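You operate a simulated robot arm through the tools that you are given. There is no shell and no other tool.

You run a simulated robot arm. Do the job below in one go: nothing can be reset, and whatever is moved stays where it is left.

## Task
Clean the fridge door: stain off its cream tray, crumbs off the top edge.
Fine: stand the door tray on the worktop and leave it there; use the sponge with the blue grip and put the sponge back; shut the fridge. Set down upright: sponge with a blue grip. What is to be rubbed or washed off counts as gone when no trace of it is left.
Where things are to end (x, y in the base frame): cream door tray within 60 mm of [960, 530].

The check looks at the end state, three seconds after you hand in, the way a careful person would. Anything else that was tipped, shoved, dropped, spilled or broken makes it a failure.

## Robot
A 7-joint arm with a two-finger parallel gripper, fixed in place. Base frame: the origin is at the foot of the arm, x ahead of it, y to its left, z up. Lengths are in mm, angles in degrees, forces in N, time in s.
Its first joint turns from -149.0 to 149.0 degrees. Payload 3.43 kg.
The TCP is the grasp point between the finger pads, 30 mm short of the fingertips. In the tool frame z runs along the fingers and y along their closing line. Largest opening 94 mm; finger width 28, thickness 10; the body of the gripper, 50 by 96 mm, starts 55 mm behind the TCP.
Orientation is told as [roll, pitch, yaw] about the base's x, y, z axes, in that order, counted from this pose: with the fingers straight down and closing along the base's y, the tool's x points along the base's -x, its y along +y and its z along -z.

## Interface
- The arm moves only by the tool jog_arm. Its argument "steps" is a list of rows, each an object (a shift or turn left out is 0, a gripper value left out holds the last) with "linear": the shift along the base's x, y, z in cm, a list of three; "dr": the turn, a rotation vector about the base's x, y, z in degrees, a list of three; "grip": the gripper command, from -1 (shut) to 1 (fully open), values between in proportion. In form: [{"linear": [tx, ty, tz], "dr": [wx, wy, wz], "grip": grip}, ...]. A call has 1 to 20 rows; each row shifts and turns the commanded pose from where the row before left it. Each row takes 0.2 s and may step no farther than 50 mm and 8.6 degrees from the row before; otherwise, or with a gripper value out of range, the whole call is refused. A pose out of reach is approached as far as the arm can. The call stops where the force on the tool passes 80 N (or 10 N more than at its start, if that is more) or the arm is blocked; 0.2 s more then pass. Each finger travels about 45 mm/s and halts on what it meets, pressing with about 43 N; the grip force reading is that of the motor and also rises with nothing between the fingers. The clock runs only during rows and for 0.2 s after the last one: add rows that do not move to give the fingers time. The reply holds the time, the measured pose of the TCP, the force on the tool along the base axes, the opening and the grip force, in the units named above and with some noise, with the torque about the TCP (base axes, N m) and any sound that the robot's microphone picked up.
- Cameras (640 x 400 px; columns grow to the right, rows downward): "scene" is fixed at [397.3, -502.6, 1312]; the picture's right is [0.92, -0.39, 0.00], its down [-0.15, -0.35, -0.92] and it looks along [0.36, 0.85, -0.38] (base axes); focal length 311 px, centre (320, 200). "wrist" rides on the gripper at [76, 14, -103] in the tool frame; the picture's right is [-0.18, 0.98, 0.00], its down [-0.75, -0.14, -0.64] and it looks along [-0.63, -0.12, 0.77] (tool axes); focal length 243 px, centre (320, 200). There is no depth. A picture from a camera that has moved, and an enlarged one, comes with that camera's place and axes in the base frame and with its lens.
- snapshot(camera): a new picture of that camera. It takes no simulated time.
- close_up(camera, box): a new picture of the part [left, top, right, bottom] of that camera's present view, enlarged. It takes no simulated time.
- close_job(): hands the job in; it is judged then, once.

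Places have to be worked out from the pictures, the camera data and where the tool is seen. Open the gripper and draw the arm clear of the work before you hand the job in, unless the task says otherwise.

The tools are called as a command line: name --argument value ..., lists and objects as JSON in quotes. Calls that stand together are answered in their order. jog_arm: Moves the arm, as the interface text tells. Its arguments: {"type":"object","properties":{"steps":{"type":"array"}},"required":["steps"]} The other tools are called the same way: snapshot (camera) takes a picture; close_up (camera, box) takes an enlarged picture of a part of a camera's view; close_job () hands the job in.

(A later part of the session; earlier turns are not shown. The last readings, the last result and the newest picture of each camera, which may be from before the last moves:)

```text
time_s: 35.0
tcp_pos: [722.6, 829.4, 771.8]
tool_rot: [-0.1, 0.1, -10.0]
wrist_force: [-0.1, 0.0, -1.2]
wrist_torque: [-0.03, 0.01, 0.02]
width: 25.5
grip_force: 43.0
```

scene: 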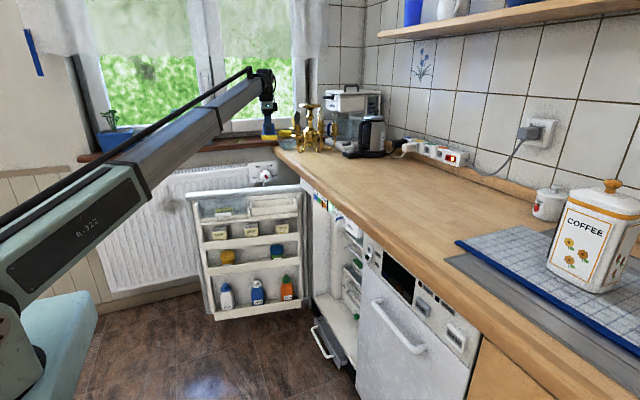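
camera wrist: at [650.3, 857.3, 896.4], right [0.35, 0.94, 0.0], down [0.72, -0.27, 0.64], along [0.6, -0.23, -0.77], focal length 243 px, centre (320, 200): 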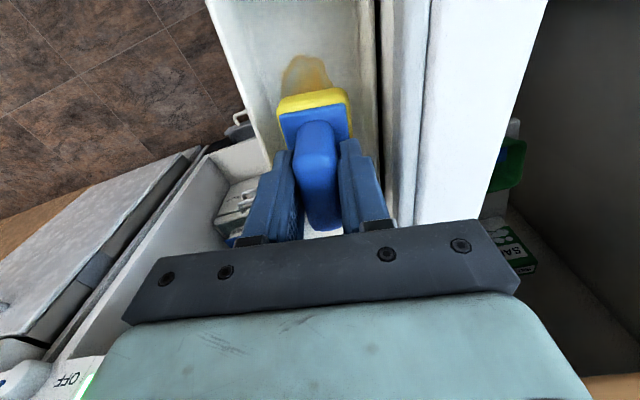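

jog_arm --steps '[{"linear": [0, 0, -0.2]}, {"linear": [0, 0, -0.2]}, {}]'

snapshot --camera "wrist"

close_up --camera "scene" --box '[230, 160, 310, 220]'

```text
time_s: 35.8
tcp_pos: [722.6, 830.1, 769.4]
tool_rot: [0.0, 0.0, -10.0]
wrist_force: [0.1, -0.6, -0.2]
wrist_torque: [0.0, 0.02, 0.0]
width: 25.7
grip_force: 43.1
```

```text
taken
camera wrist: at [650.2, 857.4, 872.0], right [0.35, 0.94, 0.0], down [0.72, -0.27, 0.64], along [0.6, -0.23, -0.77], focal length 243 px, centre (320, 200)
```

wrist: 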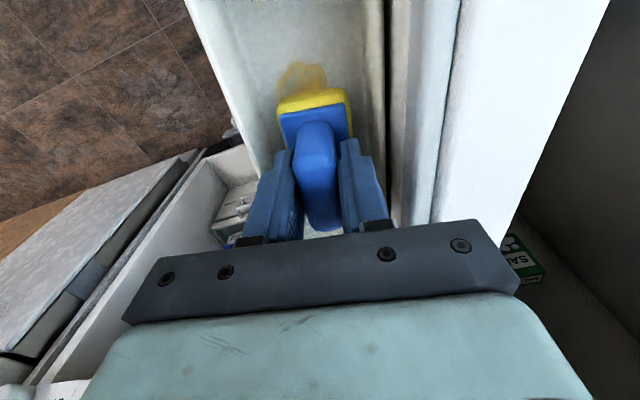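

```text
6.67 times, centred on (270, 190) of scene
camera zoom: at [397.3, -502.6, 1312.0], right [0.92, -0.39, 0.0], down [-0.15, -0.35, -0.92], along [0.36, 0.85, -0.38], focal length 2073 px, centre (653, 267)
```

zoom: 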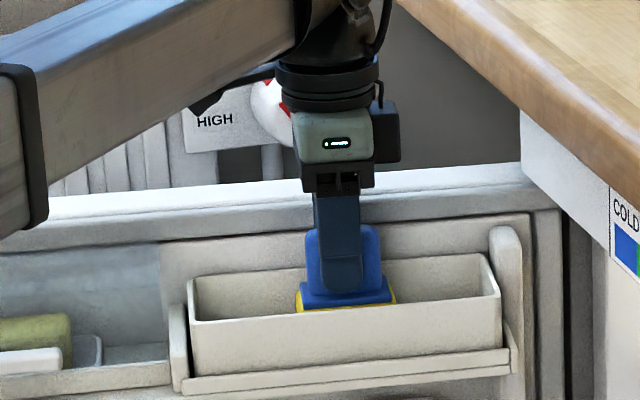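

Still clear of the floor, with the sponge between the walls; I continue in 2 mm steps.

jog_arm --steps '[{"linear": [0, 0, -0.2]}, {"linear": [0, 0, -0.2]}, {}]'

```text
time_s: 36.6
tcp_pos: [723.5, 830.3, 764.5]
tool_rot: [0.0, 0.1, -10.0]
wrist_force: [-0.2, 0.8, -0.8]
wrist_torque: [0.01, -0.02, -0.01]
width: 25.5
grip_force: 42.7
```

jog_arm --steps '[{"linear": [0, 0, -0.2]}, {"linear": [0, 0, -0.2]}, {}]'

```text
time_s: 37.4
tcp_pos: [723.7, 829.1, 761.1]
tool_rot: [0.0, 0.0, -10.1]
wrist_force: [0.5, -0.8, -0.1]
wrist_torque: [-0.03, 0.02, 0.03]
width: 25.7
grip_force: 43.0
```

No force yet at TCP z 761 (sponge bottom ≈ 698); continuing carefully.

jog_arm --steps '[{"linear": [0, 0, -0.15]}, {"linear": [0, 0, -0.15]}, {}]'

close_up --camera "scene" --box '[230, 160, 310, 220]'

```text
time_s: 38.2
tcp_pos: [722.5, 831.5, 758.9]
tool_rot: [0.0, 0.1, -10.0]
wrist_force: [0.0, -0.5, -0.3]
wrist_torque: [0.0, 0.01, -0.02]
width: 25.6
grip_force: 43.0
```

```text
6.67 times, centred on (270, 190) of scene
camera zoom: at [397.3, -502.6, 1312.0], right [0.92, -0.39, 0.0], down [-0.15, -0.35, -0.92], along [0.36, 0.85, -0.38], focal length 2073 px, centre (653, 267)
```

zoom: 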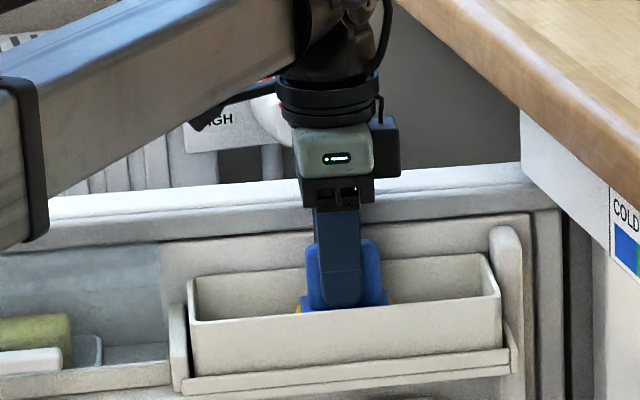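

jog_arm --steps '[{"linear": [0, 0, -0.15]}, {"linear": [0, 0, -0.15]}, {}]'

```text
time_s: 39.0
tcp_pos: [722.6, 830.1, 755.2]
tool_rot: [0.0, 0.0, -10.0]
wrist_force: [-0.6, 0.0, 0.1]
wrist_torque: [-0.04, -0.02, 0.01]
width: 25.2
grip_force: 43.3
```

No contact at 755; I go on in 1.5 mm steps.

jog_arm --steps '[{"linear": [0, 0, -0.15]}, {"linear": [0, 0, -0.15]}, {}]'

```text
time_s: 39.8
tcp_pos: [723.0, 829.9, 753.0]
tool_rot: [0.0, 0.0, -9.9]
wrist_force: [-1.1, -1.6, 11.2]
wrist_torque: [-0.04, 0.08, 0.02]
width: 25.7
grip_force: 42.9
```

Contact with the tray floor: 11 N at TCP z 753. I wipe lengthwise at this centre lane, first toward the free end, then back past the hinge-side end of the stain.

jog_arm --steps '[{"linear": [-1.576, 0.278, 0]}, {"linear": [-1.576, 0.278, 0]}, {"linear": [-1.576, 0.278, 0]}, {}]'

close_up --camera "wrist" --box '[170, 0, 430, 240]'

close_up --camera "scene" --box '[180, 160, 320, 240]'

```text
time_s: 40.8
tcp_pos: [674.5, 839.1, 752.9]
tool_rot: [0.0, 0.1, -10.0]
wrist_force: [2.9, -0.9, 11.3]
wrist_torque: [-0.06, -0.25, -0.03]
width: 25.6
grip_force: 42.8
```

```text
1.67 times, centred on (300, 120) of wrist
camera zoom: at [601.5, 865.6, 856.6], right [0.35, 0.94, 0.0], down [0.72, -0.27, 0.64], along [0.6, -0.23, -0.77], focal length 404 px, centre (353, 333)
```

zoom: 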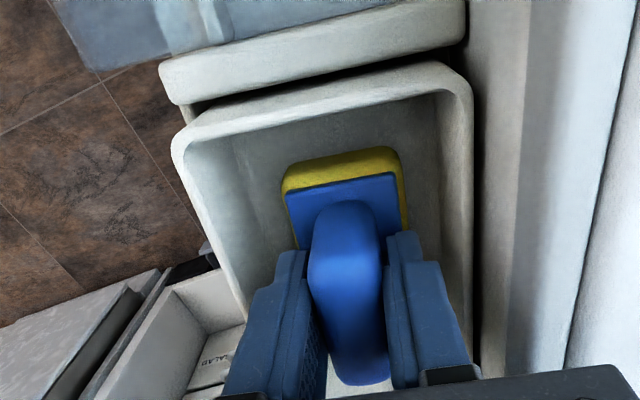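

```text
4.57 times, centred on (250, 200) of scene
camera zoom: at [397.3, -502.6, 1312.0], right [0.92, -0.39, 0.0], down [-0.15, -0.35, -0.92], along [0.36, 0.85, -0.38], focal length 1421 px, centre (640, 200)
```

zoom: 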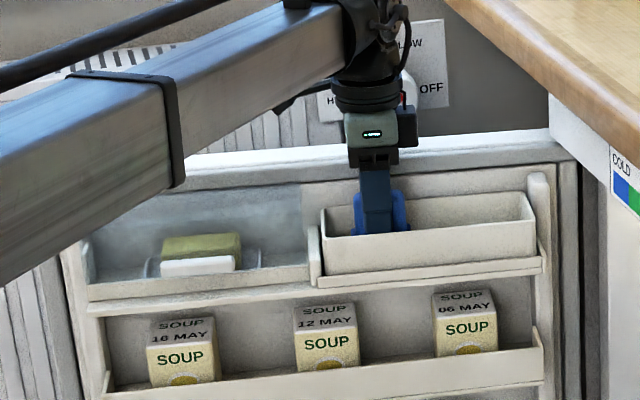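

The sponge is centred in the tray with about 15 mm spare on each side. I sweep back toward the hinge end along the centre lane.

jog_arm --steps '[{"linear": [1.674, -0.295, 0]}, {"linear": [1.674, -0.295, 0]}, {"linear": [1.674, -0.295, 0]}, {"linear": [1.674, -0.295, 0]}, {"linear": [1.674, -0.295, 0]}, {"linear": [1.674, -0.295, 0]}, {}]'

close_up --camera "wrist" --box '[170, 0, 430, 240]'

```text
time_s: 42.4
tcp_pos: [777.4, 820.6, 753.4]
tool_rot: [0.1, -0.1, -9.9]
wrist_force: [-5.3, 2.2, 19.4]
wrist_torque: [0.09, 0.35, -0.03]
width: 25.4
grip_force: 43.2
```

```text
1.67 times, centred on (300, 120) of wrist
camera zoom: at [703.1, 848.1, 856.3], right [0.35, 0.94, 0.0], down [0.72, -0.27, 0.64], along [0.6, -0.23, -0.77], focal length 404 px, centre (353, 333)
```

zoom: 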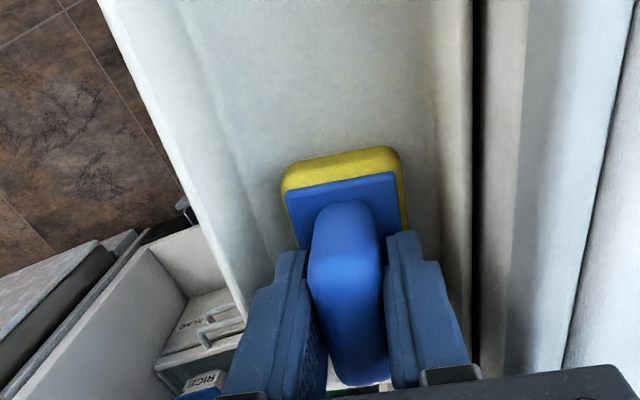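

The stain seems gone in view, but to leave no trace I also wipe side lanes: lift 6 mm, shift 8 mm toward the front wall, set down and sweep back toward the free end.

jog_arm --steps '[{"linear": [0, 0, 0.6]}, {"linear": [-0.14, -0.79, 0]}, {}, {"linear": [0, 0, -0.4]}, {"linear": [0, 0, -0.2]}, {}]'

jog_arm --steps '[{"linear": [-1.674, 0.295, 0]}, {"linear": [-1.674, 0.295, 0]}, {"linear": [-1.674, 0.295, 0]}, {"linear": [-1.674, 0.295, 0]}, {"linear": [-1.674, 0.295, 0]}, {"linear": [-1.674, 0.295, 0]}, {}]'

close_up --camera "wrist" --box '[170, 0, 430, 240]'

```text
time_s: 43.8
tcp_pos: [773.6, 811.9, 752.6]
tool_rot: [0.1, 0.0, -10.0]
wrist_force: [-0.6, 0.2, 13.0]
wrist_torque: [-0.04, -0.04, 0.02]
width: 25.5
grip_force: 43.1
```

```text
time_s: 45.4
tcp_pos: [673.1, 830.9, 751.8]
tool_rot: [0.0, 0.0, -10.0]
wrist_force: [3.4, 0.1, 10.9]
wrist_torque: [-0.06, -0.26, 0.02]
width: 25.5
grip_force: 43.1
```

```text
1.67 times, centred on (300, 120) of wrist
camera zoom: at [600.2, 857.9, 856.4], right [0.35, 0.94, 0.0], down [0.72, -0.27, 0.64], along [0.6, -0.23, -0.77], focal length 404 px, centre (353, 333)
```

zoom: 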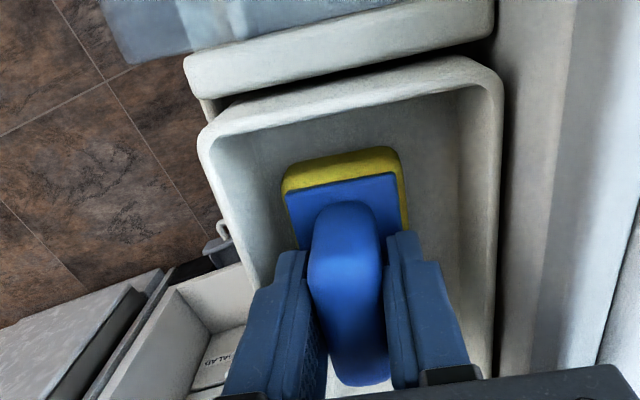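

Now the back lane: lift, shift 16 mm toward the back wall, set down and sweep toward the hinge end.

jog_arm --steps '[{"linear": [0, 0, 0.6]}, {"linear": [0.278, 1.576, 0]}, {}, {"linear": [0, 0, -0.4]}, {"linear": [0, 0, -0.2]}, {}]'

jog_arm --steps '[{"linear": [1.674, -0.295, 0]}, {"linear": [1.674, -0.295, 0]}, {"linear": [1.674, -0.295, 0]}, {"linear": [1.674, -0.295, 0]}, {"linear": [1.674, -0.295, 0]}, {"linear": [1.674, -0.295, 0]}, {}]'

close_up --camera "wrist" --box '[170, 0, 430, 240]'

```text
time_s: 46.8
tcp_pos: [677.1, 847.9, 753.1]
tool_rot: [0.1, 0.0, -10.0]
wrist_force: [-0.9, 0.8, 12.3]
wrist_torque: [-0.01, 0.12, -0.03]
width: 25.3
grip_force: 43.2
```

```text
time_s: 48.4
tcp_pos: [778.3, 827.6, 752.8]
tool_rot: [0.1, -0.1, -9.9]
wrist_force: [-3.7, 1.2, 12.8]
wrist_torque: [0.02, 0.15, 0.0]
width: 25.5
grip_force: 43.2
```

```text
1.67 times, centred on (300, 120) of wrist
camera zoom: at [704.6, 854.8, 856.1], right [0.35, 0.94, 0.0], down [0.72, -0.27, 0.64], along [0.6, -0.23, -0.77], focal length 404 px, centre (353, 333)
```

zoom: 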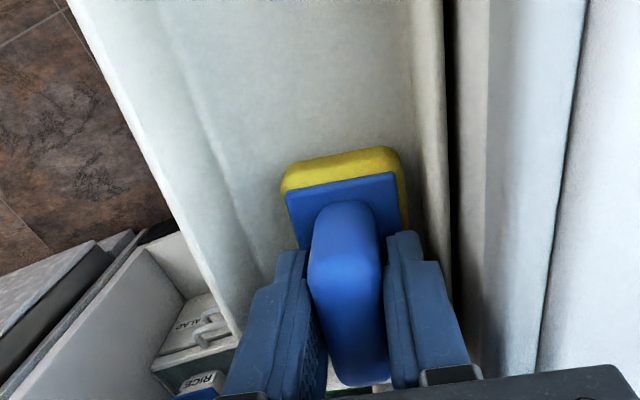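

The tray floor looks clean all over. I lift the sponge straight out and back off a little to inspect the whole tray.

jog_arm --steps '[{"linear": [0, 0, 1]}, {"linear": [0, 0, 4]}, {"linear": [0, 0, 5]}, {"linear": [0, 0, 5]}, {"linear": [0, 0, 5]}, {"linear": [-4, 0, 2]}, {"linear": [-4, 0, 2]}, {"linear": [-4, 0, 2]}, {"linear": [-4, 0, 2]}, {}]'

snapshot --camera "wrist"

snapshot --camera "scene"

```text
time_s: 50.6
tcp_pos: [618.0, 826.8, 1031.7]
tool_rot: [0.1, 0.0, -10.0]
wrist_force: [0.6, -0.3, -0.3]
wrist_torque: [0.0, -0.01, 0.02]
width: 25.5
grip_force: 43.3
```

```text
taken
camera wrist: at [544.6, 854.3, 1135.3], right [0.35, 0.94, 0.0], down [0.72, -0.27, 0.64], along [0.6, -0.23, -0.77], focal length 243 px, centre (320, 200)
```

wrist: 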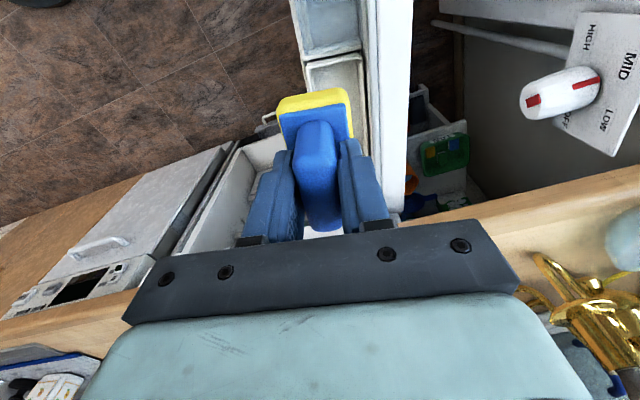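

```text
taken
```

scene: 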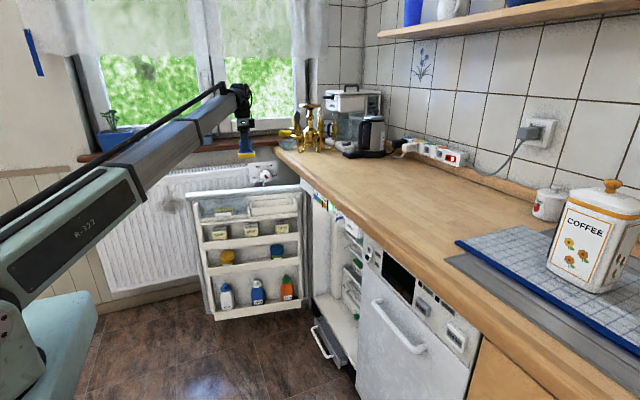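

The sponge itself blocks the view, so I shift sideways toward −y to see into the tray past it.

jog_arm --steps '[{"linear": [2, -4, 0]}, {"linear": [2, -4, 0]}, {"linear": [2, -4, 0]}, {}]'

snapshot --camera "wrist"

close_up --camera "wrist" --box '[340, 60, 500, 200]'

```text
time_s: 51.6
tcp_pos: [679.3, 707.9, 1031.7]
tool_rot: [0.0, -0.1, -10.0]
wrist_force: [-0.1, 0.5, -0.9]
wrist_torque: [0.02, 0.02, -0.01]
width: 25.7
grip_force: 42.8
```

```text
taken
camera wrist: at [605.6, 735.3, 1134.4], right [0.35, 0.94, 0.0], down [0.72, -0.27, 0.64], along [0.6, -0.23, -0.77], focal length 243 px, centre (320, 200)
```

wrist: 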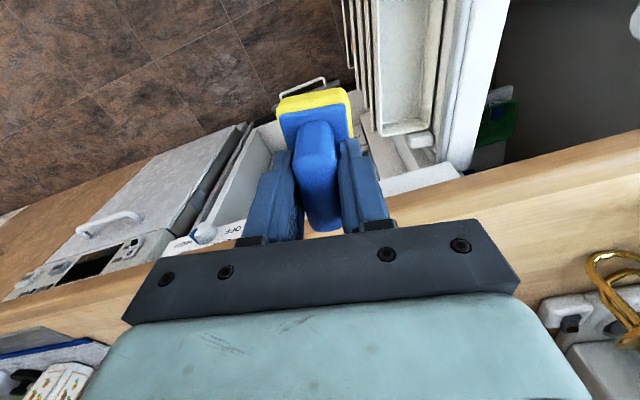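

```text
2.86 times, centred on (420, 130) of wrist
camera zoom: at [605.6, 735.3, 1134.4], right [0.35, 0.94, 0.0], down [0.72, -0.27, 0.64], along [0.6, -0.23, -0.77], focal length 693 px, centre (34, 400)
```

zoom: 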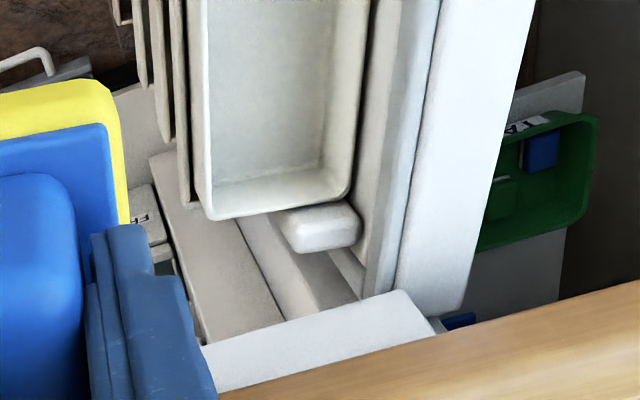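

close_up --camera "wrist" --box '[340, 0, 470, 90]'

close_up --camera "wrist" --box '[370, 60, 460, 140]'

```text
4.44 times, centred on (405, 45) of wrist
camera zoom: at [605.6, 735.3, 1134.4], right [0.35, 0.94, 0.0], down [0.72, -0.27, 0.64], along [0.6, -0.23, -0.77], focal length 1078 px, centre (-58, 889)
```

zoom: 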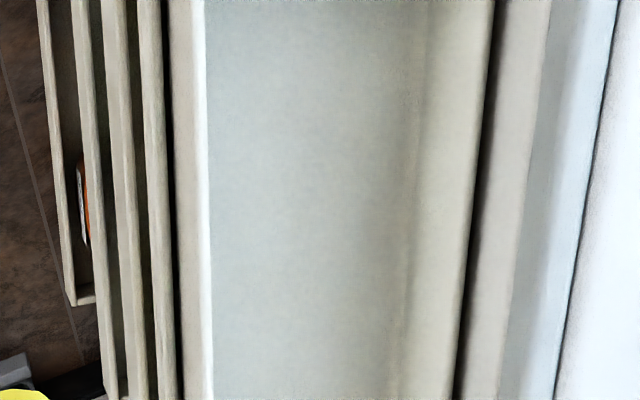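

```text
5.00 times, centred on (415, 100) of wrist
camera zoom: at [605.6, 735.3, 1134.4], right [0.35, 0.94, 0.0], down [0.72, -0.27, 0.64], along [0.6, -0.23, -0.77], focal length 1213 px, centre (-155, 700)
```

zoom: 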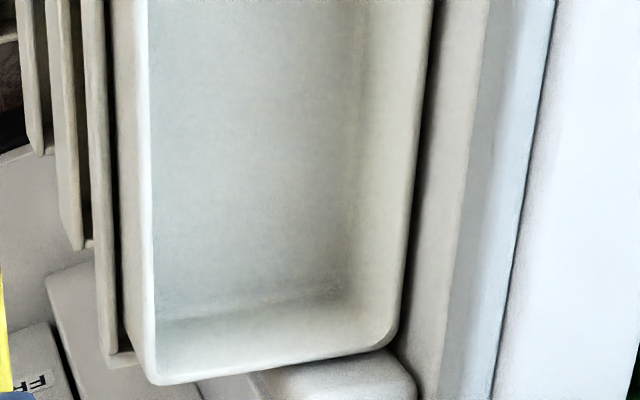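

The tray floor and walls are spotless. I return the sponge: travel to above its original spot (951, 270), turning the yaw back to 0.

jog_arm --steps '[{"linear": [2.47, -3.98, 0.2]}, {"linear": [2.47, -3.98, 0.2]}, {"linear": [2.47, -3.98, 0.2]}, {"linear": [2.47, -3.98, 0.2], "dr": [0, 0, 2]}, {"linear": [2.47, -3.98, 0], "dr": [0, 0, 2]}, {"linear": [2.47, -3.98, 0], "dr": [0, 0, 2]}, {"linear": [2.47, -3.98, 0], "dr": [0, 0, 2]}, {"linear": [2.47, -3.98, 0], "dr": [0, 0, 2]}, {"linear": [2.47, -3.98, 0]}, {"linear": [2.47, -3.98, 0]}, {"linear": [2.47, -3.98, 0]}, {}]'

snapshot --camera "wrist"

```text
time_s: 54.2
tcp_pos: [949.3, 269.9, 1038.4]
tool_rot: [0.0, 0.1, 0.0]
wrist_force: [-0.1, 0.4, -0.1]
wrist_torque: [0.0, 0.0, 0.02]
width: 25.4
grip_force: 43.5
```

```text
taken
camera wrist: at [872.5, 285.3, 1141.3], right [0.18, 0.98, 0.0], down [0.75, -0.14, 0.64], along [0.63, -0.12, -0.77], focal length 243 px, centre (320, 200)
```

wrist: 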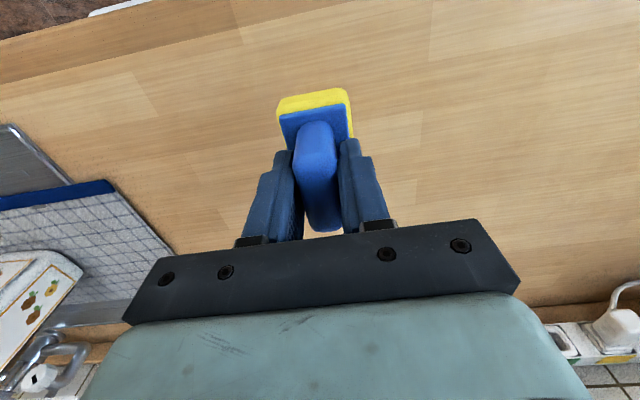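

The place is clear. I lower the sponge to just above the worktop (contact expected at TCP ≈ 965).

jog_arm --steps '[{"linear": [0.15, 0, -3]}, {"linear": [0, 0, -3]}, {"linear": [0, 0, -0.8]}, {}]'

jog_arm --steps '[{"linear": [0, 0, -0.2]}, {"linear": [0, 0, -0.15]}, {}]'

```text
time_s: 55.2
tcp_pos: [949.3, 272.6, 971.6]
tool_rot: [0.0, 0.0, 0.0]
wrist_force: [0.2, -0.5, -0.4]
wrist_torque: [0.0, 0.01, 0.03]
width: 25.7
grip_force: 43.1
```

```text
time_s: 56.0
tcp_pos: [950.0, 270.0, 968.1]
tool_rot: [0.0, 0.0, 0.0]
wrist_force: [0.0, 0.5, -0.7]
wrist_torque: [-0.02, 0.0, 0.01]
width: 25.4
grip_force: 42.4
```

jog_arm --steps '[{"linear": [0, 0, -0.15]}, {"linear": [0, 0, -0.1]}, {}]'

```text
time_s: 56.8
tcp_pos: [948.9, 270.9, 966.2]
tool_rot: [0.0, 0.1, -0.1]
wrist_force: [0.0, 0.0, -1.2]
wrist_torque: [-0.02, 0.03, 0.01]
width: 25.4
grip_force: 42.9
```

Just above contact still; one more millimetre or so.

jog_arm --steps '[{"linear": [0, 0, -0.1]}, {}]'

```text
time_s: 57.4
tcp_pos: [950.6, 271.6, 965.2]
tool_rot: [0.0, 0.0, 0.0]
wrist_force: [-0.3, -0.4, -1.6]
wrist_torque: [0.0, 0.01, 0.03]
width: 25.3
grip_force: 42.9
```

jog_arm --steps '[{"linear": [0, 0, -0.1]}, {}]'

```text
time_s: 58.0
tcp_pos: [950.2, 270.1, 963.8]
tool_rot: [0.0, -0.1, 0.0]
wrist_force: [1.1, 0.9, 6.6]
wrist_torque: [-0.01, -0.12, 0.01]
width: 25.7
grip_force: 43.0
```

The sponge rests on the worktop (6.6 N). I open the fingers and rise straight up.

jog_arm --steps '[{"grip": 1}, {"grip": 1}, {"grip": 1}, {"grip": 1}, {"grip": 1}, {"grip": 1}, {"linear": [0, 0, 3], "grip": 1}, {"linear": [0, 0, 4]}, {"linear": [0, 0, 5]}, {}]'

snapshot --camera "wrist"

close_up --camera "scene" --box '[330, 130, 450, 220]'

```text
time_s: 60.2
tcp_pos: [948.6, 269.7, 1082.3]
tool_rot: [0.1, 0.0, 0.0]
wrist_force: [-0.6, 0.0, 0.7]
wrist_torque: [-0.03, 0.01, -0.03]
width: 93.8
grip_force: 0.1
```

```text
taken
camera wrist: at [872.4, 283.7, 1187.0], right [0.18, 0.98, 0.0], down [0.75, -0.14, 0.64], along [0.63, -0.12, -0.77], focal length 243 px, centre (320, 200)
```

wrist: 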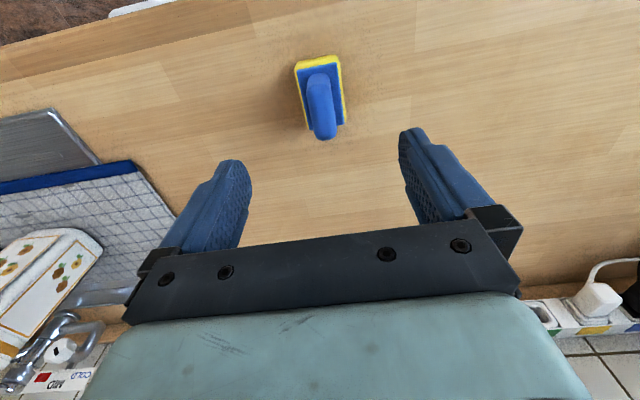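

```text
4.44 times, centred on (390, 175) of scene
camera zoom: at [397.3, -502.6, 1312.0], right [0.92, -0.39, 0.0], down [-0.15, -0.35, -0.92], along [0.36, 0.85, -0.38], focal length 1382 px, centre (9, 311)
```

zoom: 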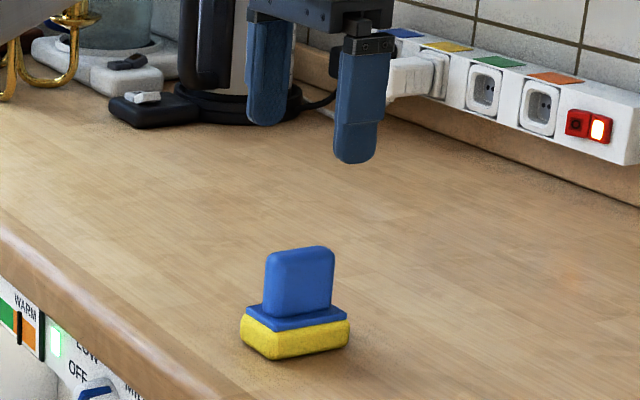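

The sponge stands upright exactly where it was. Now the tray: I travel to above its front wall midpoint (about (712, 791)), yaw −10°, with the fingers half open.

jog_arm --steps '[{"linear": [-1.975, 4.35, 0], "grip": 0.1}, {"linear": [-1.975, 4.35, 0]}, {"linear": [-1.975, 4.35, 0]}, {"linear": [-1.975, 4.35, 0]}, {"linear": [-1.975, 4.35, 0], "dr": [0, 0, -2]}, {"linear": [-1.975, 4.35, 0], "dr": [0, 0, -2]}, {"linear": [-1.975, 4.35, 0], "dr": [0, 0, -2]}, {"linear": [-1.975, 4.35, 0], "dr": [0, 0, -2]}, {"linear": [-1.975, 4.35, 0], "dr": [0, 0, -2]}, {"linear": [-1.975, 4.35, 0]}, {"linear": [-1.975, 4.35, 0]}, {"linear": [-1.975, 4.35, 0]}, {"linear": [0, 0, -5]}, {"linear": [0, 0, -5]}, {"linear": [0, 0, -5]}, {}]'

snapshot --camera "wrist"

close_up --camera "scene" --box '[200, 140, 330, 240]'

```text
time_s: 63.6
tcp_pos: [711.8, 790.4, 932.7]
tool_rot: [0.0, 0.0, -10.1]
wrist_force: [0.3, 0.3, 0.0]
wrist_torque: [-0.01, 0.02, 0.0]
width: 51.7
grip_force: 0.1
```

```text
taken
camera wrist: at [640.5, 817.8, 1035.6], right [0.35, 0.94, 0.0], down [0.72, -0.27, 0.64], along [0.6, -0.23, -0.77], focal length 243 px, centre (320, 200)
```

wrist: 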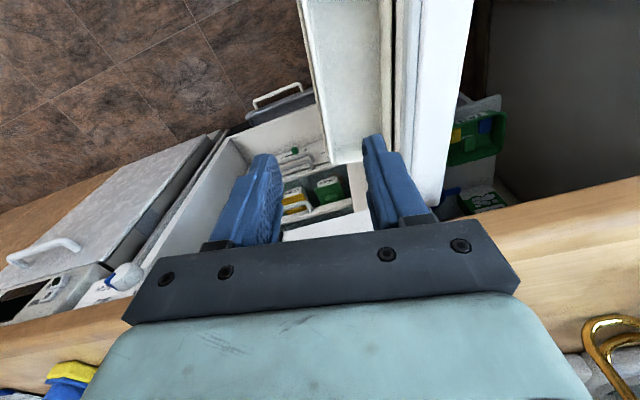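

```text
4.00 times, centred on (265, 190) of scene
camera zoom: at [397.3, -502.6, 1312.0], right [0.92, -0.39, 0.0], down [-0.15, -0.35, -0.92], along [0.36, 0.85, -0.38], focal length 1244 px, centre (540, 240)
```

zoom: 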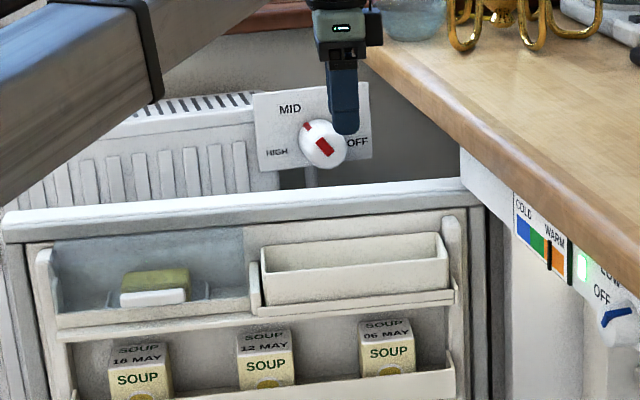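

The fingers straddle the front wall line. I zoom in to check the lateral alignment before going down.

close_up --camera "wrist" --box '[260, 20, 420, 170]'

```text
2.67 times, centred on (340, 95) of wrist
camera zoom: at [640.5, 817.8, 1035.6], right [0.35, 0.94, 0.0], down [0.72, -0.27, 0.64], along [0.6, -0.23, -0.77], focal length 647 px, centre (267, 480)
```

zoom: 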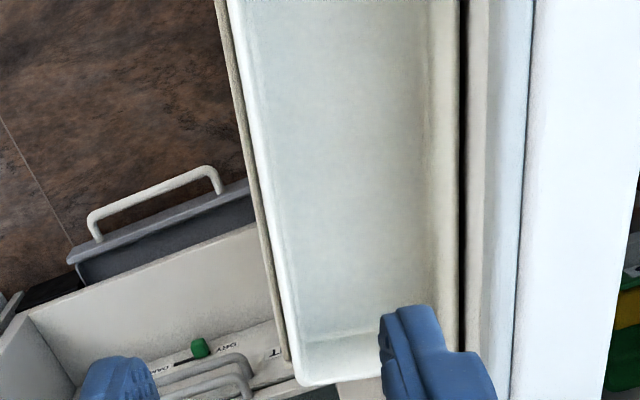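

The TCP is within 2 mm of the wall's centre line. I descend to bring the fingertips to rim level and check once more.

jog_arm --steps '[{"linear": [0, -0.1, -4]}, {"linear": [0, 0, -4]}, {"linear": [0, 0, -4]}, {"linear": [0, 0, -3]}, {}]'

snapshot --camera "wrist"

close_up --camera "scene" --box '[230, 160, 310, 220]'

```text
time_s: 64.8
tcp_pos: [713.0, 789.3, 782.9]
tool_rot: [0.0, 0.1, -10.0]
wrist_force: [0.4, 0.6, 0.3]
wrist_torque: [0.0, 0.0, -0.01]
width: 51.6
grip_force: 0.0
```

```text
taken
camera wrist: at [640.1, 817.0, 885.7], right [0.35, 0.94, 0.0], down [0.72, -0.27, 0.64], along [0.6, -0.23, -0.77], focal length 243 px, centre (320, 200)
```

wrist: 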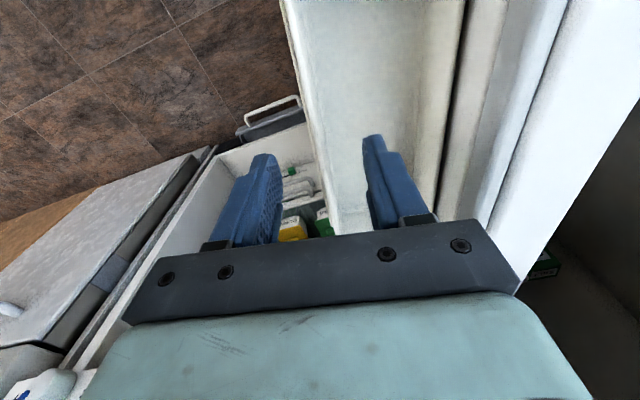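

```text
6.67 times, centred on (270, 190) of scene
camera zoom: at [397.3, -502.6, 1312.0], right [0.92, -0.39, 0.0], down [-0.15, -0.35, -0.92], along [0.36, 0.85, -0.38], focal length 2073 px, centre (653, 267)
```

zoom: 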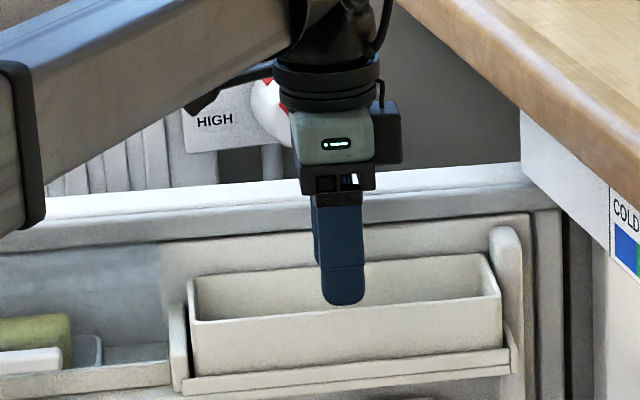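

Alignment is good: wall between the fingers, nothing in the way. I lower to TCP ≈ 746 (fingertips ~26 mm below the rim, above the shelf lip) and close on the wall.

jog_arm --steps '[{"linear": [0, 0, -2]}, {"linear": [0, 0, -1]}, {"linear": [0, 0, -0.6]}, {}]'

snapshot --camera "wrist"

close_up --camera "scene" --box '[230, 160, 310, 220]'

```text
time_s: 65.8
tcp_pos: [712.6, 791.6, 747.9]
tool_rot: [0.0, 0.0, -10.0]
wrist_force: [0.2, 0.0, -0.4]
wrist_torque: [-0.01, 0.0, 0.0]
width: 51.8
grip_force: 0.1
```

```text
taken
camera wrist: at [639.2, 818.2, 850.8], right [0.35, 0.94, 0.0], down [0.72, -0.27, 0.64], along [0.6, -0.23, -0.77], focal length 243 px, centre (320, 200)
```

wrist: 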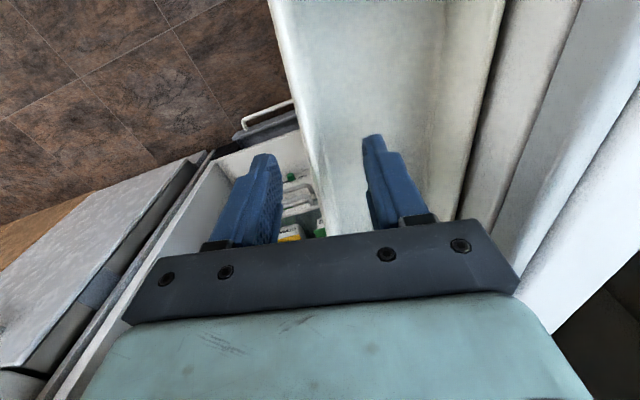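

```text
6.67 times, centred on (270, 190) of scene
camera zoom: at [397.3, -502.6, 1312.0], right [0.92, -0.39, 0.0], down [-0.15, -0.35, -0.92], along [0.36, 0.85, -0.38], focal length 2073 px, centre (653, 267)
```

zoom: 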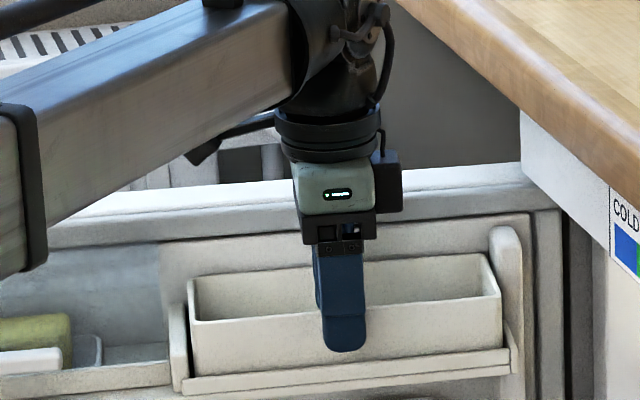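

The outer fingertip is just above the shelf lip, the inner one inside the tray. I close the gripper on the front wall.

jog_arm --steps '[{"grip": -1}, {"grip": -1}, {"grip": -1}, {"grip": -1}, {"grip": -1}, {"grip": -1}]'

snapshot --camera "wrist"

close_up --camera "scene" --box '[230, 160, 310, 220]'

```text
time_s: 67.2
tcp_pos: [712.1, 790.8, 748.2]
tool_rot: [0.0, 0.0, -10.0]
wrist_force: [-0.6, 0.0, -0.5]
wrist_torque: [-0.02, 0.03, -0.03]
width: 3.4
grip_force: 37.6
```

```text
taken
camera wrist: at [639.2, 818.2, 851.0], right [0.35, 0.94, 0.0], down [0.72, -0.27, 0.64], along [0.6, -0.23, -0.77], focal length 243 px, centre (320, 200)
```

wrist: 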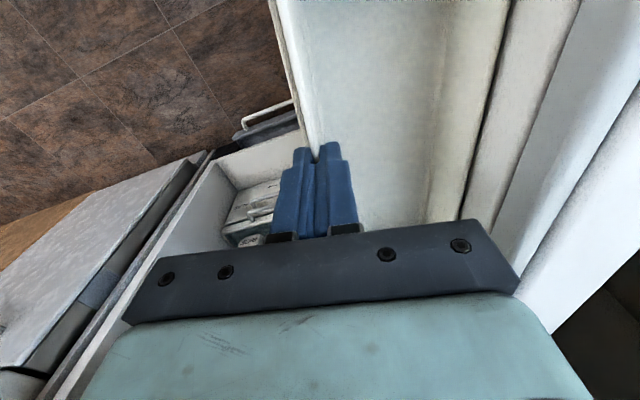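

```text
6.67 times, centred on (270, 190) of scene
camera zoom: at [397.3, -502.6, 1312.0], right [0.92, -0.39, 0.0], down [-0.15, -0.35, -0.92], along [0.36, 0.85, -0.38], focal length 2073 px, centre (653, 267)
```

zoom: 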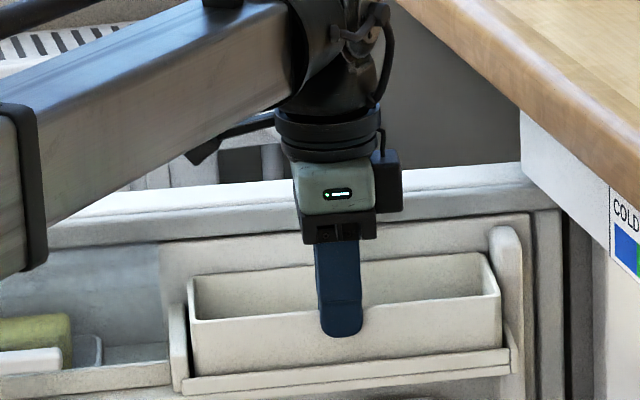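

The fingers hold the ~3.4 mm wall. I give the grip a moment and lift slowly by about 2 cm to see that the tray comes with it.

jog_arm --steps '[{"grip": -1}, {"linear": [0, 0, 0.5], "grip": -1}, {"linear": [0, 0, 0.5]}, {"linear": [0, 0, 1]}, {}]'

snapshot --camera "wrist"

close_up --camera "scene" --box '[230, 160, 310, 220]'

```text
time_s: 68.4
tcp_pos: [713.1, 791.0, 767.5]
tool_rot: [0.0, 0.0, -10.0]
wrist_force: [0.2, -2.3, -1.3]
wrist_torque: [-0.07, 0.03, -0.01]
width: 3.2
grip_force: 37.7
```

```text
taken
camera wrist: at [639.4, 818.7, 871.2], right [0.35, 0.94, 0.0], down [0.72, -0.27, 0.64], along [0.6, -0.23, -0.77], focal length 243 px, centre (320, 200)
```

wrist: 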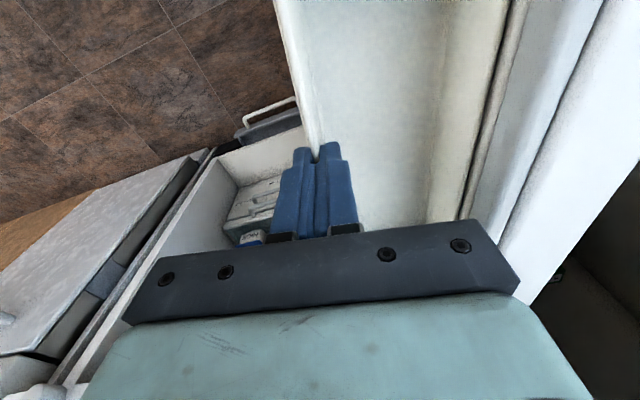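

```text
6.67 times, centred on (270, 190) of scene
camera zoom: at [397.3, -502.6, 1312.0], right [0.92, -0.39, 0.0], down [-0.15, -0.35, -0.92], along [0.36, 0.85, -0.38], focal length 2073 px, centre (653, 267)
```

zoom: 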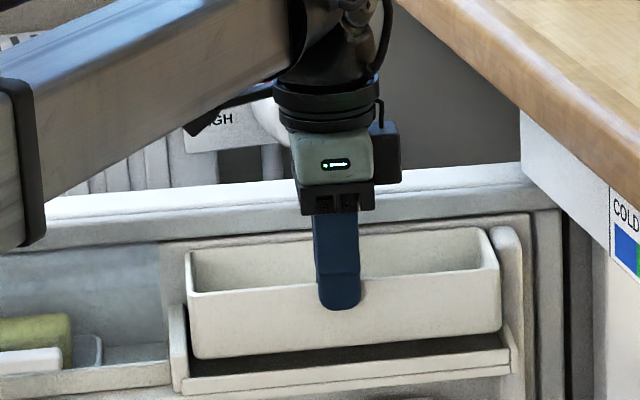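

The tray is rising level. I lift straight up another 9 cm to clear the shelf and posts.

jog_arm --steps '[{"linear": [0, 0, 1.5]}, {"linear": [0, 0, 1.5]}, {"linear": [0, 0, 2]}, {"linear": [0, 0, 2]}, {"linear": [0, 0, 2]}, {}]'

snapshot --camera "wrist"

close_up --camera "scene" --box '[190, 130, 330, 230]'

```text
time_s: 69.8
tcp_pos: [711.7, 791.8, 858.1]
tool_rot: [-0.1, 0.1, -9.9]
wrist_force: [-1.0, 0.3, -1.5]
wrist_torque: [-0.06, 0.01, -0.02]
width: 3.2
grip_force: 37.5
```

```text
taken
camera wrist: at [639.5, 819.0, 961.8], right [0.35, 0.94, 0.0], down [0.72, -0.27, 0.64], along [0.6, -0.23, -0.77], focal length 243 px, centre (320, 200)
```

wrist: 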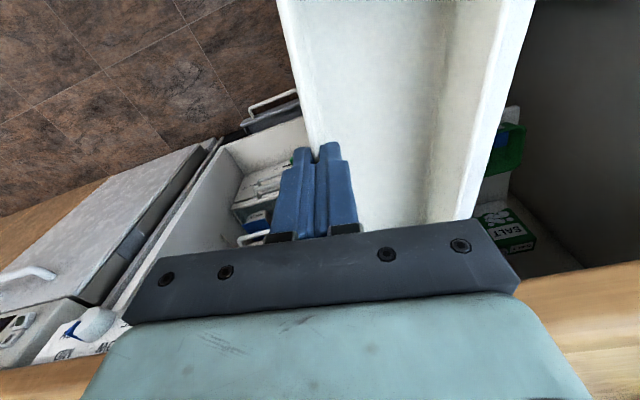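

```text
4.00 times, centred on (260, 180) of scene
camera zoom: at [397.3, -502.6, 1312.0], right [0.92, -0.39, 0.0], down [-0.15, -0.35, -0.92], along [0.36, 0.85, -0.38], focal length 1244 px, centre (560, 280)
```

zoom: 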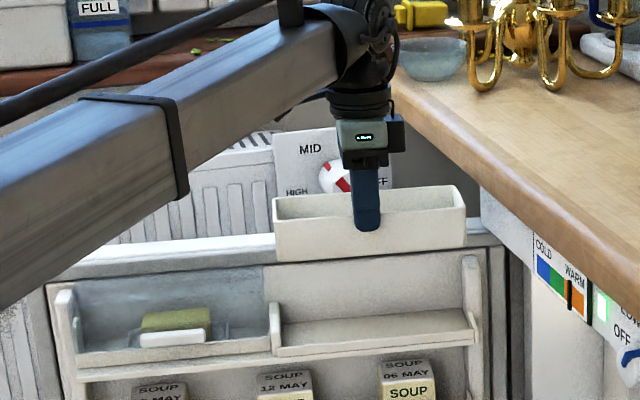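

The tray hangs level and is free of the shelf. Its hinge end is close below the worktop edge, so I back away in −x/−y first, then rise well above the worktop.

jog_arm --steps '[{"linear": [-3, -2, 0]}, {"linear": [-3, -2, 0]}, {"linear": [-2, -2, 2]}, {"linear": [0, 0, 4]}, {"linear": [0, 0, 4]}, {"linear": [0, 0, 4]}, {"linear": [0, 0, 4]}, {"linear": [0, 0, 4]}, {}]'

snapshot --camera "scene"

```text
time_s: 71.8
tcp_pos: [634.6, 729.8, 1075.8]
tool_rot: [0.0, 0.0, -9.9]
wrist_force: [0.3, 0.1, -1.9]
wrist_torque: [-0.09, 0.03, 0.01]
width: 3.1
grip_force: 37.6
```

```text
taken
```

scene: 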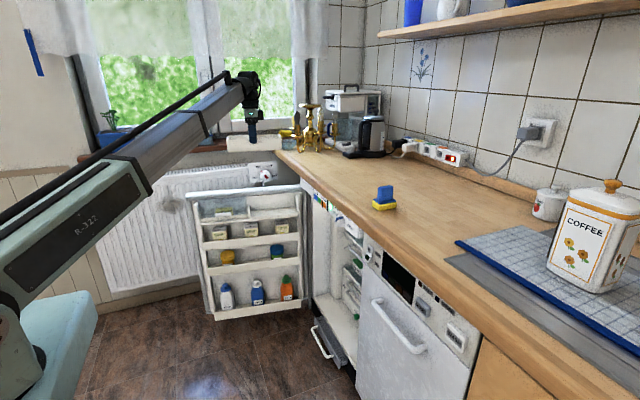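

I carry the tray toward the worktop spot while turning it −80° so its long side runs parallel to the worktop edge.

jog_arm --steps '[{"linear": [1.8, -1.25, 0], "dr": [0, 0, -5]}, {"linear": [1.8, -1.25, 0], "dr": [0, 0, -5]}, {"linear": [1.8, -1.25, 0], "dr": [0, 0, -5]}, {"linear": [1.8, -1.25, 0], "dr": [0, 0, -5]}, {"linear": [1.8, -1.25, 0], "dr": [0, 0, -5]}, {"linear": [1.8, -1.25, 0], "dr": [0, 0, -5]}, {"linear": [1.8, -1.25, 0], "dr": [0, 0, -5]}, {"linear": [1.8, -1.25, 0], "dr": [0, 0, -5]}, {}]'

snapshot --camera "scene"

```text
time_s: 73.8
tcp_pos: [777.2, 630.2, 1078.7]
tool_rot: [-0.1, 0.0, -50.0]
wrist_force: [-0.1, 0.1, -1.4]
wrist_torque: [-0.02, 0.04, -0.01]
width: 3.3
grip_force: 38.6
```

```text
taken
```

scene: 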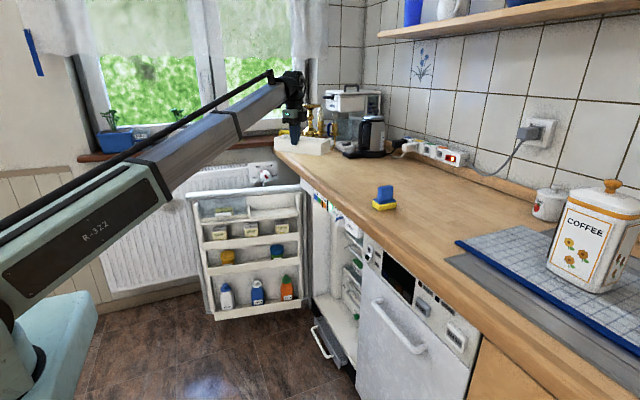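

The turn follows well (yaw −50°) and the tray stays level. I continue the second half of the move.

jog_arm --steps '[{"linear": [1.8, -1.25, 0], "dr": [0, 0, -5]}, {"linear": [1.8, -1.25, 0], "dr": [0, 0, -5]}, {"linear": [1.8, -1.25, 0], "dr": [0, 0, -5]}, {"linear": [1.8, -1.25, 0], "dr": [0, 0, -5]}, {"linear": [1.8, -1.25, 0], "dr": [0, 0, -5]}, {"linear": [1.8, -1.25, 0], "dr": [0, 0, -5]}, {"linear": [1.8, -1.25, 0], "dr": [0, 0, -5]}, {"linear": [1.8, -1.25, 0], "dr": [0, 0, -5]}, {}]'

snapshot --camera "scene"

snapshot --camera "wrist"

```text
time_s: 75.8
tcp_pos: [921.0, 531.7, 1077.4]
tool_rot: [0.0, 0.0, -90.1]
wrist_force: [0.1, -0.5, -1.7]
wrist_torque: [-0.01, 0.09, -0.03]
width: 3.4
grip_force: 37.8
```

```text
taken
```

scene: 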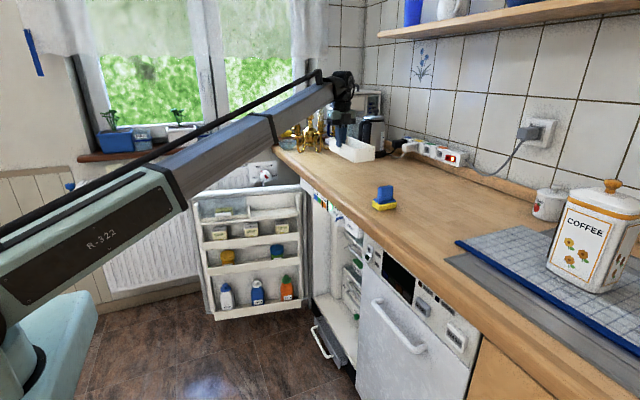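

```text
taken
camera wrist: at [935.0, 607.9, 1180.4], right [0.98, -0.19, 0.0], down [-0.14, -0.75, 0.64], along [-0.12, -0.63, -0.77], focal length 243 px, centre (320, 200)
```

wrist: 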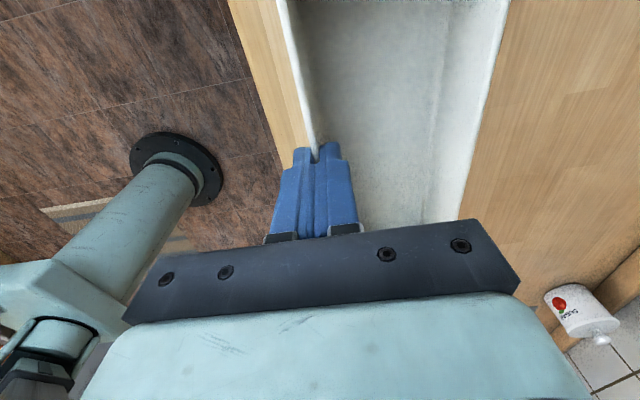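

The tray is at yaw −90°, centre about (960, 531), well inside the worktop edge. I lower it toward the worktop, stopping about 12 mm above expected contact.

jog_arm --steps '[{"linear": [0, 0, -4]}, {"linear": [0, 0, -4]}, {"linear": [0, 0, -2]}, {}]'

close_up --camera "scene" --box '[300, 100, 420, 190]'

```text
time_s: 76.8
tcp_pos: [920.0, 530.8, 977.6]
tool_rot: [0.0, 0.1, -89.9]
wrist_force: [0.2, -0.1, -2.8]
wrist_torque: [0.0, 0.09, -0.02]
width: 3.4
grip_force: 37.8
```

```text
4.44 times, centred on (360, 145) of scene
camera zoom: at [397.3, -502.6, 1312.0], right [0.92, -0.39, 0.0], down [-0.15, -0.35, -0.92], along [0.36, 0.85, -0.38], focal length 1382 px, centre (142, 444)
```

zoom: 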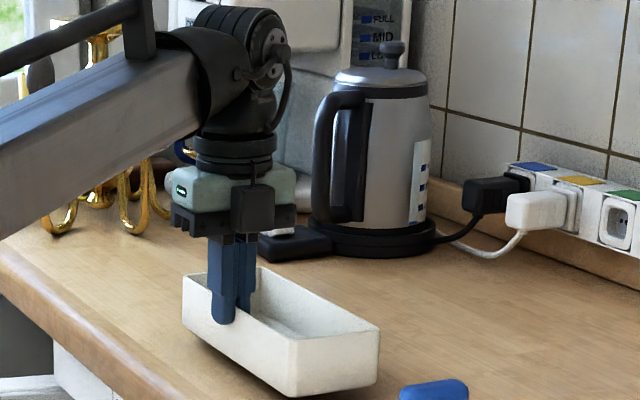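

Tray is level just above the worktop. I lower it in 2 mm steps until it touches.

jog_arm --steps '[{"linear": [0, 0, -0.3]}, {"linear": [0, 0, -0.3]}, {"linear": [0, 0, -0.2]}, {}]'

```text
time_s: 77.8
tcp_pos: [921.1, 532.0, 969.0]
tool_rot: [0.1, 0.1, -90.0]
wrist_force: [0.7, -0.6, -1.8]
wrist_torque: [0.02, 0.04, -0.03]
width: 3.2
grip_force: 38.1
```

jog_arm --steps '[{"linear": [0, 0, -0.2]}, {"linear": [0, 0, -0.15]}, {}]'

```text
time_s: 78.6
tcp_pos: [920.9, 531.7, 966.8]
tool_rot: [0.0, 0.0, -90.0]
wrist_force: [-0.5, 0.4, -2.1]
wrist_torque: [0.01, 0.08, 0.0]
width: 3.3
grip_force: 38.4
```

jog_arm --steps '[{"linear": [0, 0, -0.15]}, {"linear": [0, 0, -0.1]}, {}]'

```text
time_s: 79.4
tcp_pos: [921.6, 532.6, 965.1]
tool_rot: [0.0, 0.0, -90.0]
wrist_force: [0.5, -0.2, -2.6]
wrist_torque: [0.0, 0.06, -0.01]
width: 3.2
grip_force: 38.1
```

Still hanging (−2 N of weight); I continue with 1–1.5 mm steps.

jog_arm --steps '[{"linear": [0, 0, -0.15]}, {"linear": [0, 0, -0.1]}, {}]'

close_up --camera "scene" --box '[300, 100, 420, 190]'

```text
time_s: 80.2
tcp_pos: [921.2, 532.3, 962.5]
tool_rot: [0.1, 0.0, -90.0]
wrist_force: [-0.6, 1.2, 13.5]
wrist_torque: [-0.66, 0.05, -0.03]
width: 3.3
grip_force: 38.0
```

```text
4.44 times, centred on (360, 145) of scene
camera zoom: at [397.3, -502.6, 1312.0], right [0.92, -0.39, 0.0], down [-0.15, -0.35, -0.92], along [0.36, 0.85, -0.38], focal length 1382 px, centre (142, 444)
```

zoom: 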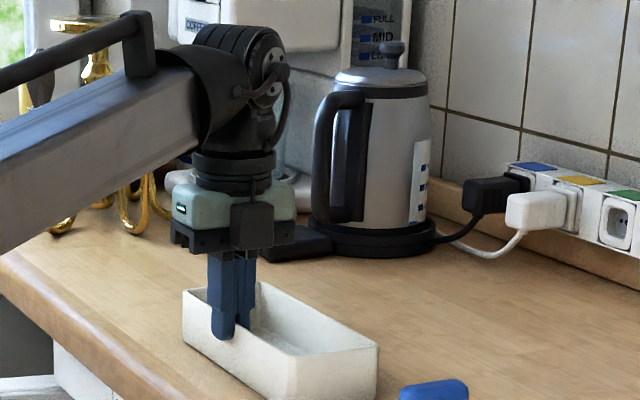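

Contact on the worktop (13.5 N). I ease up half a millimetre and open the fingers part way to release the wall.

jog_arm --steps '[{"linear": [0, 0, 0.06]}, {"grip": -0.6}, {"grip": -0.2}, {"grip": -0.2}, {"grip": -0.2}, {"grip": -0.2}]'

snapshot --camera "wrist"

close_up --camera "scene" --box '[300, 100, 420, 190]'

```text
time_s: 81.6
tcp_pos: [921.4, 533.5, 961.1]
tool_rot: [-0.1, 0.0, -90.0]
wrist_force: [-0.3, 0.4, 0.4]
wrist_torque: [0.01, -0.02, 0.03]
width: 37.5
grip_force: 0.0
```

```text
taken
camera wrist: at [934.8, 608.6, 1064.7], right [0.98, -0.18, 0.0], down [-0.14, -0.75, 0.64], along [-0.12, -0.63, -0.77], focal length 243 px, centre (320, 200)
```

wrist: 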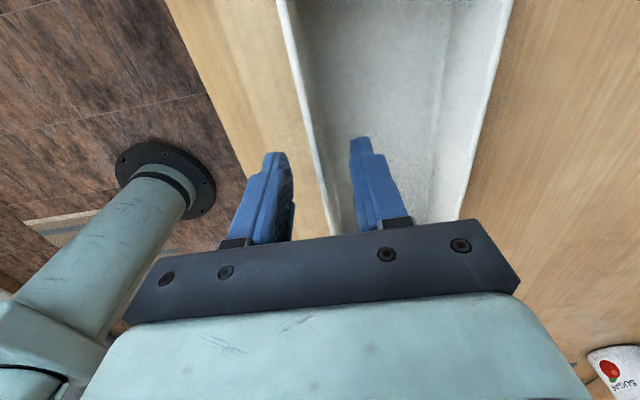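

```text
4.44 times, centred on (360, 145) of scene
camera zoom: at [397.3, -502.6, 1312.0], right [0.92, -0.39, 0.0], down [-0.15, -0.35, -0.92], along [0.36, 0.85, -0.38], focal length 1382 px, centre (142, 444)
```

zoom: 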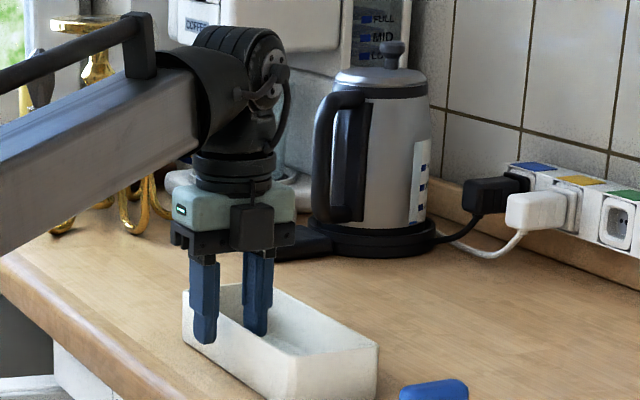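

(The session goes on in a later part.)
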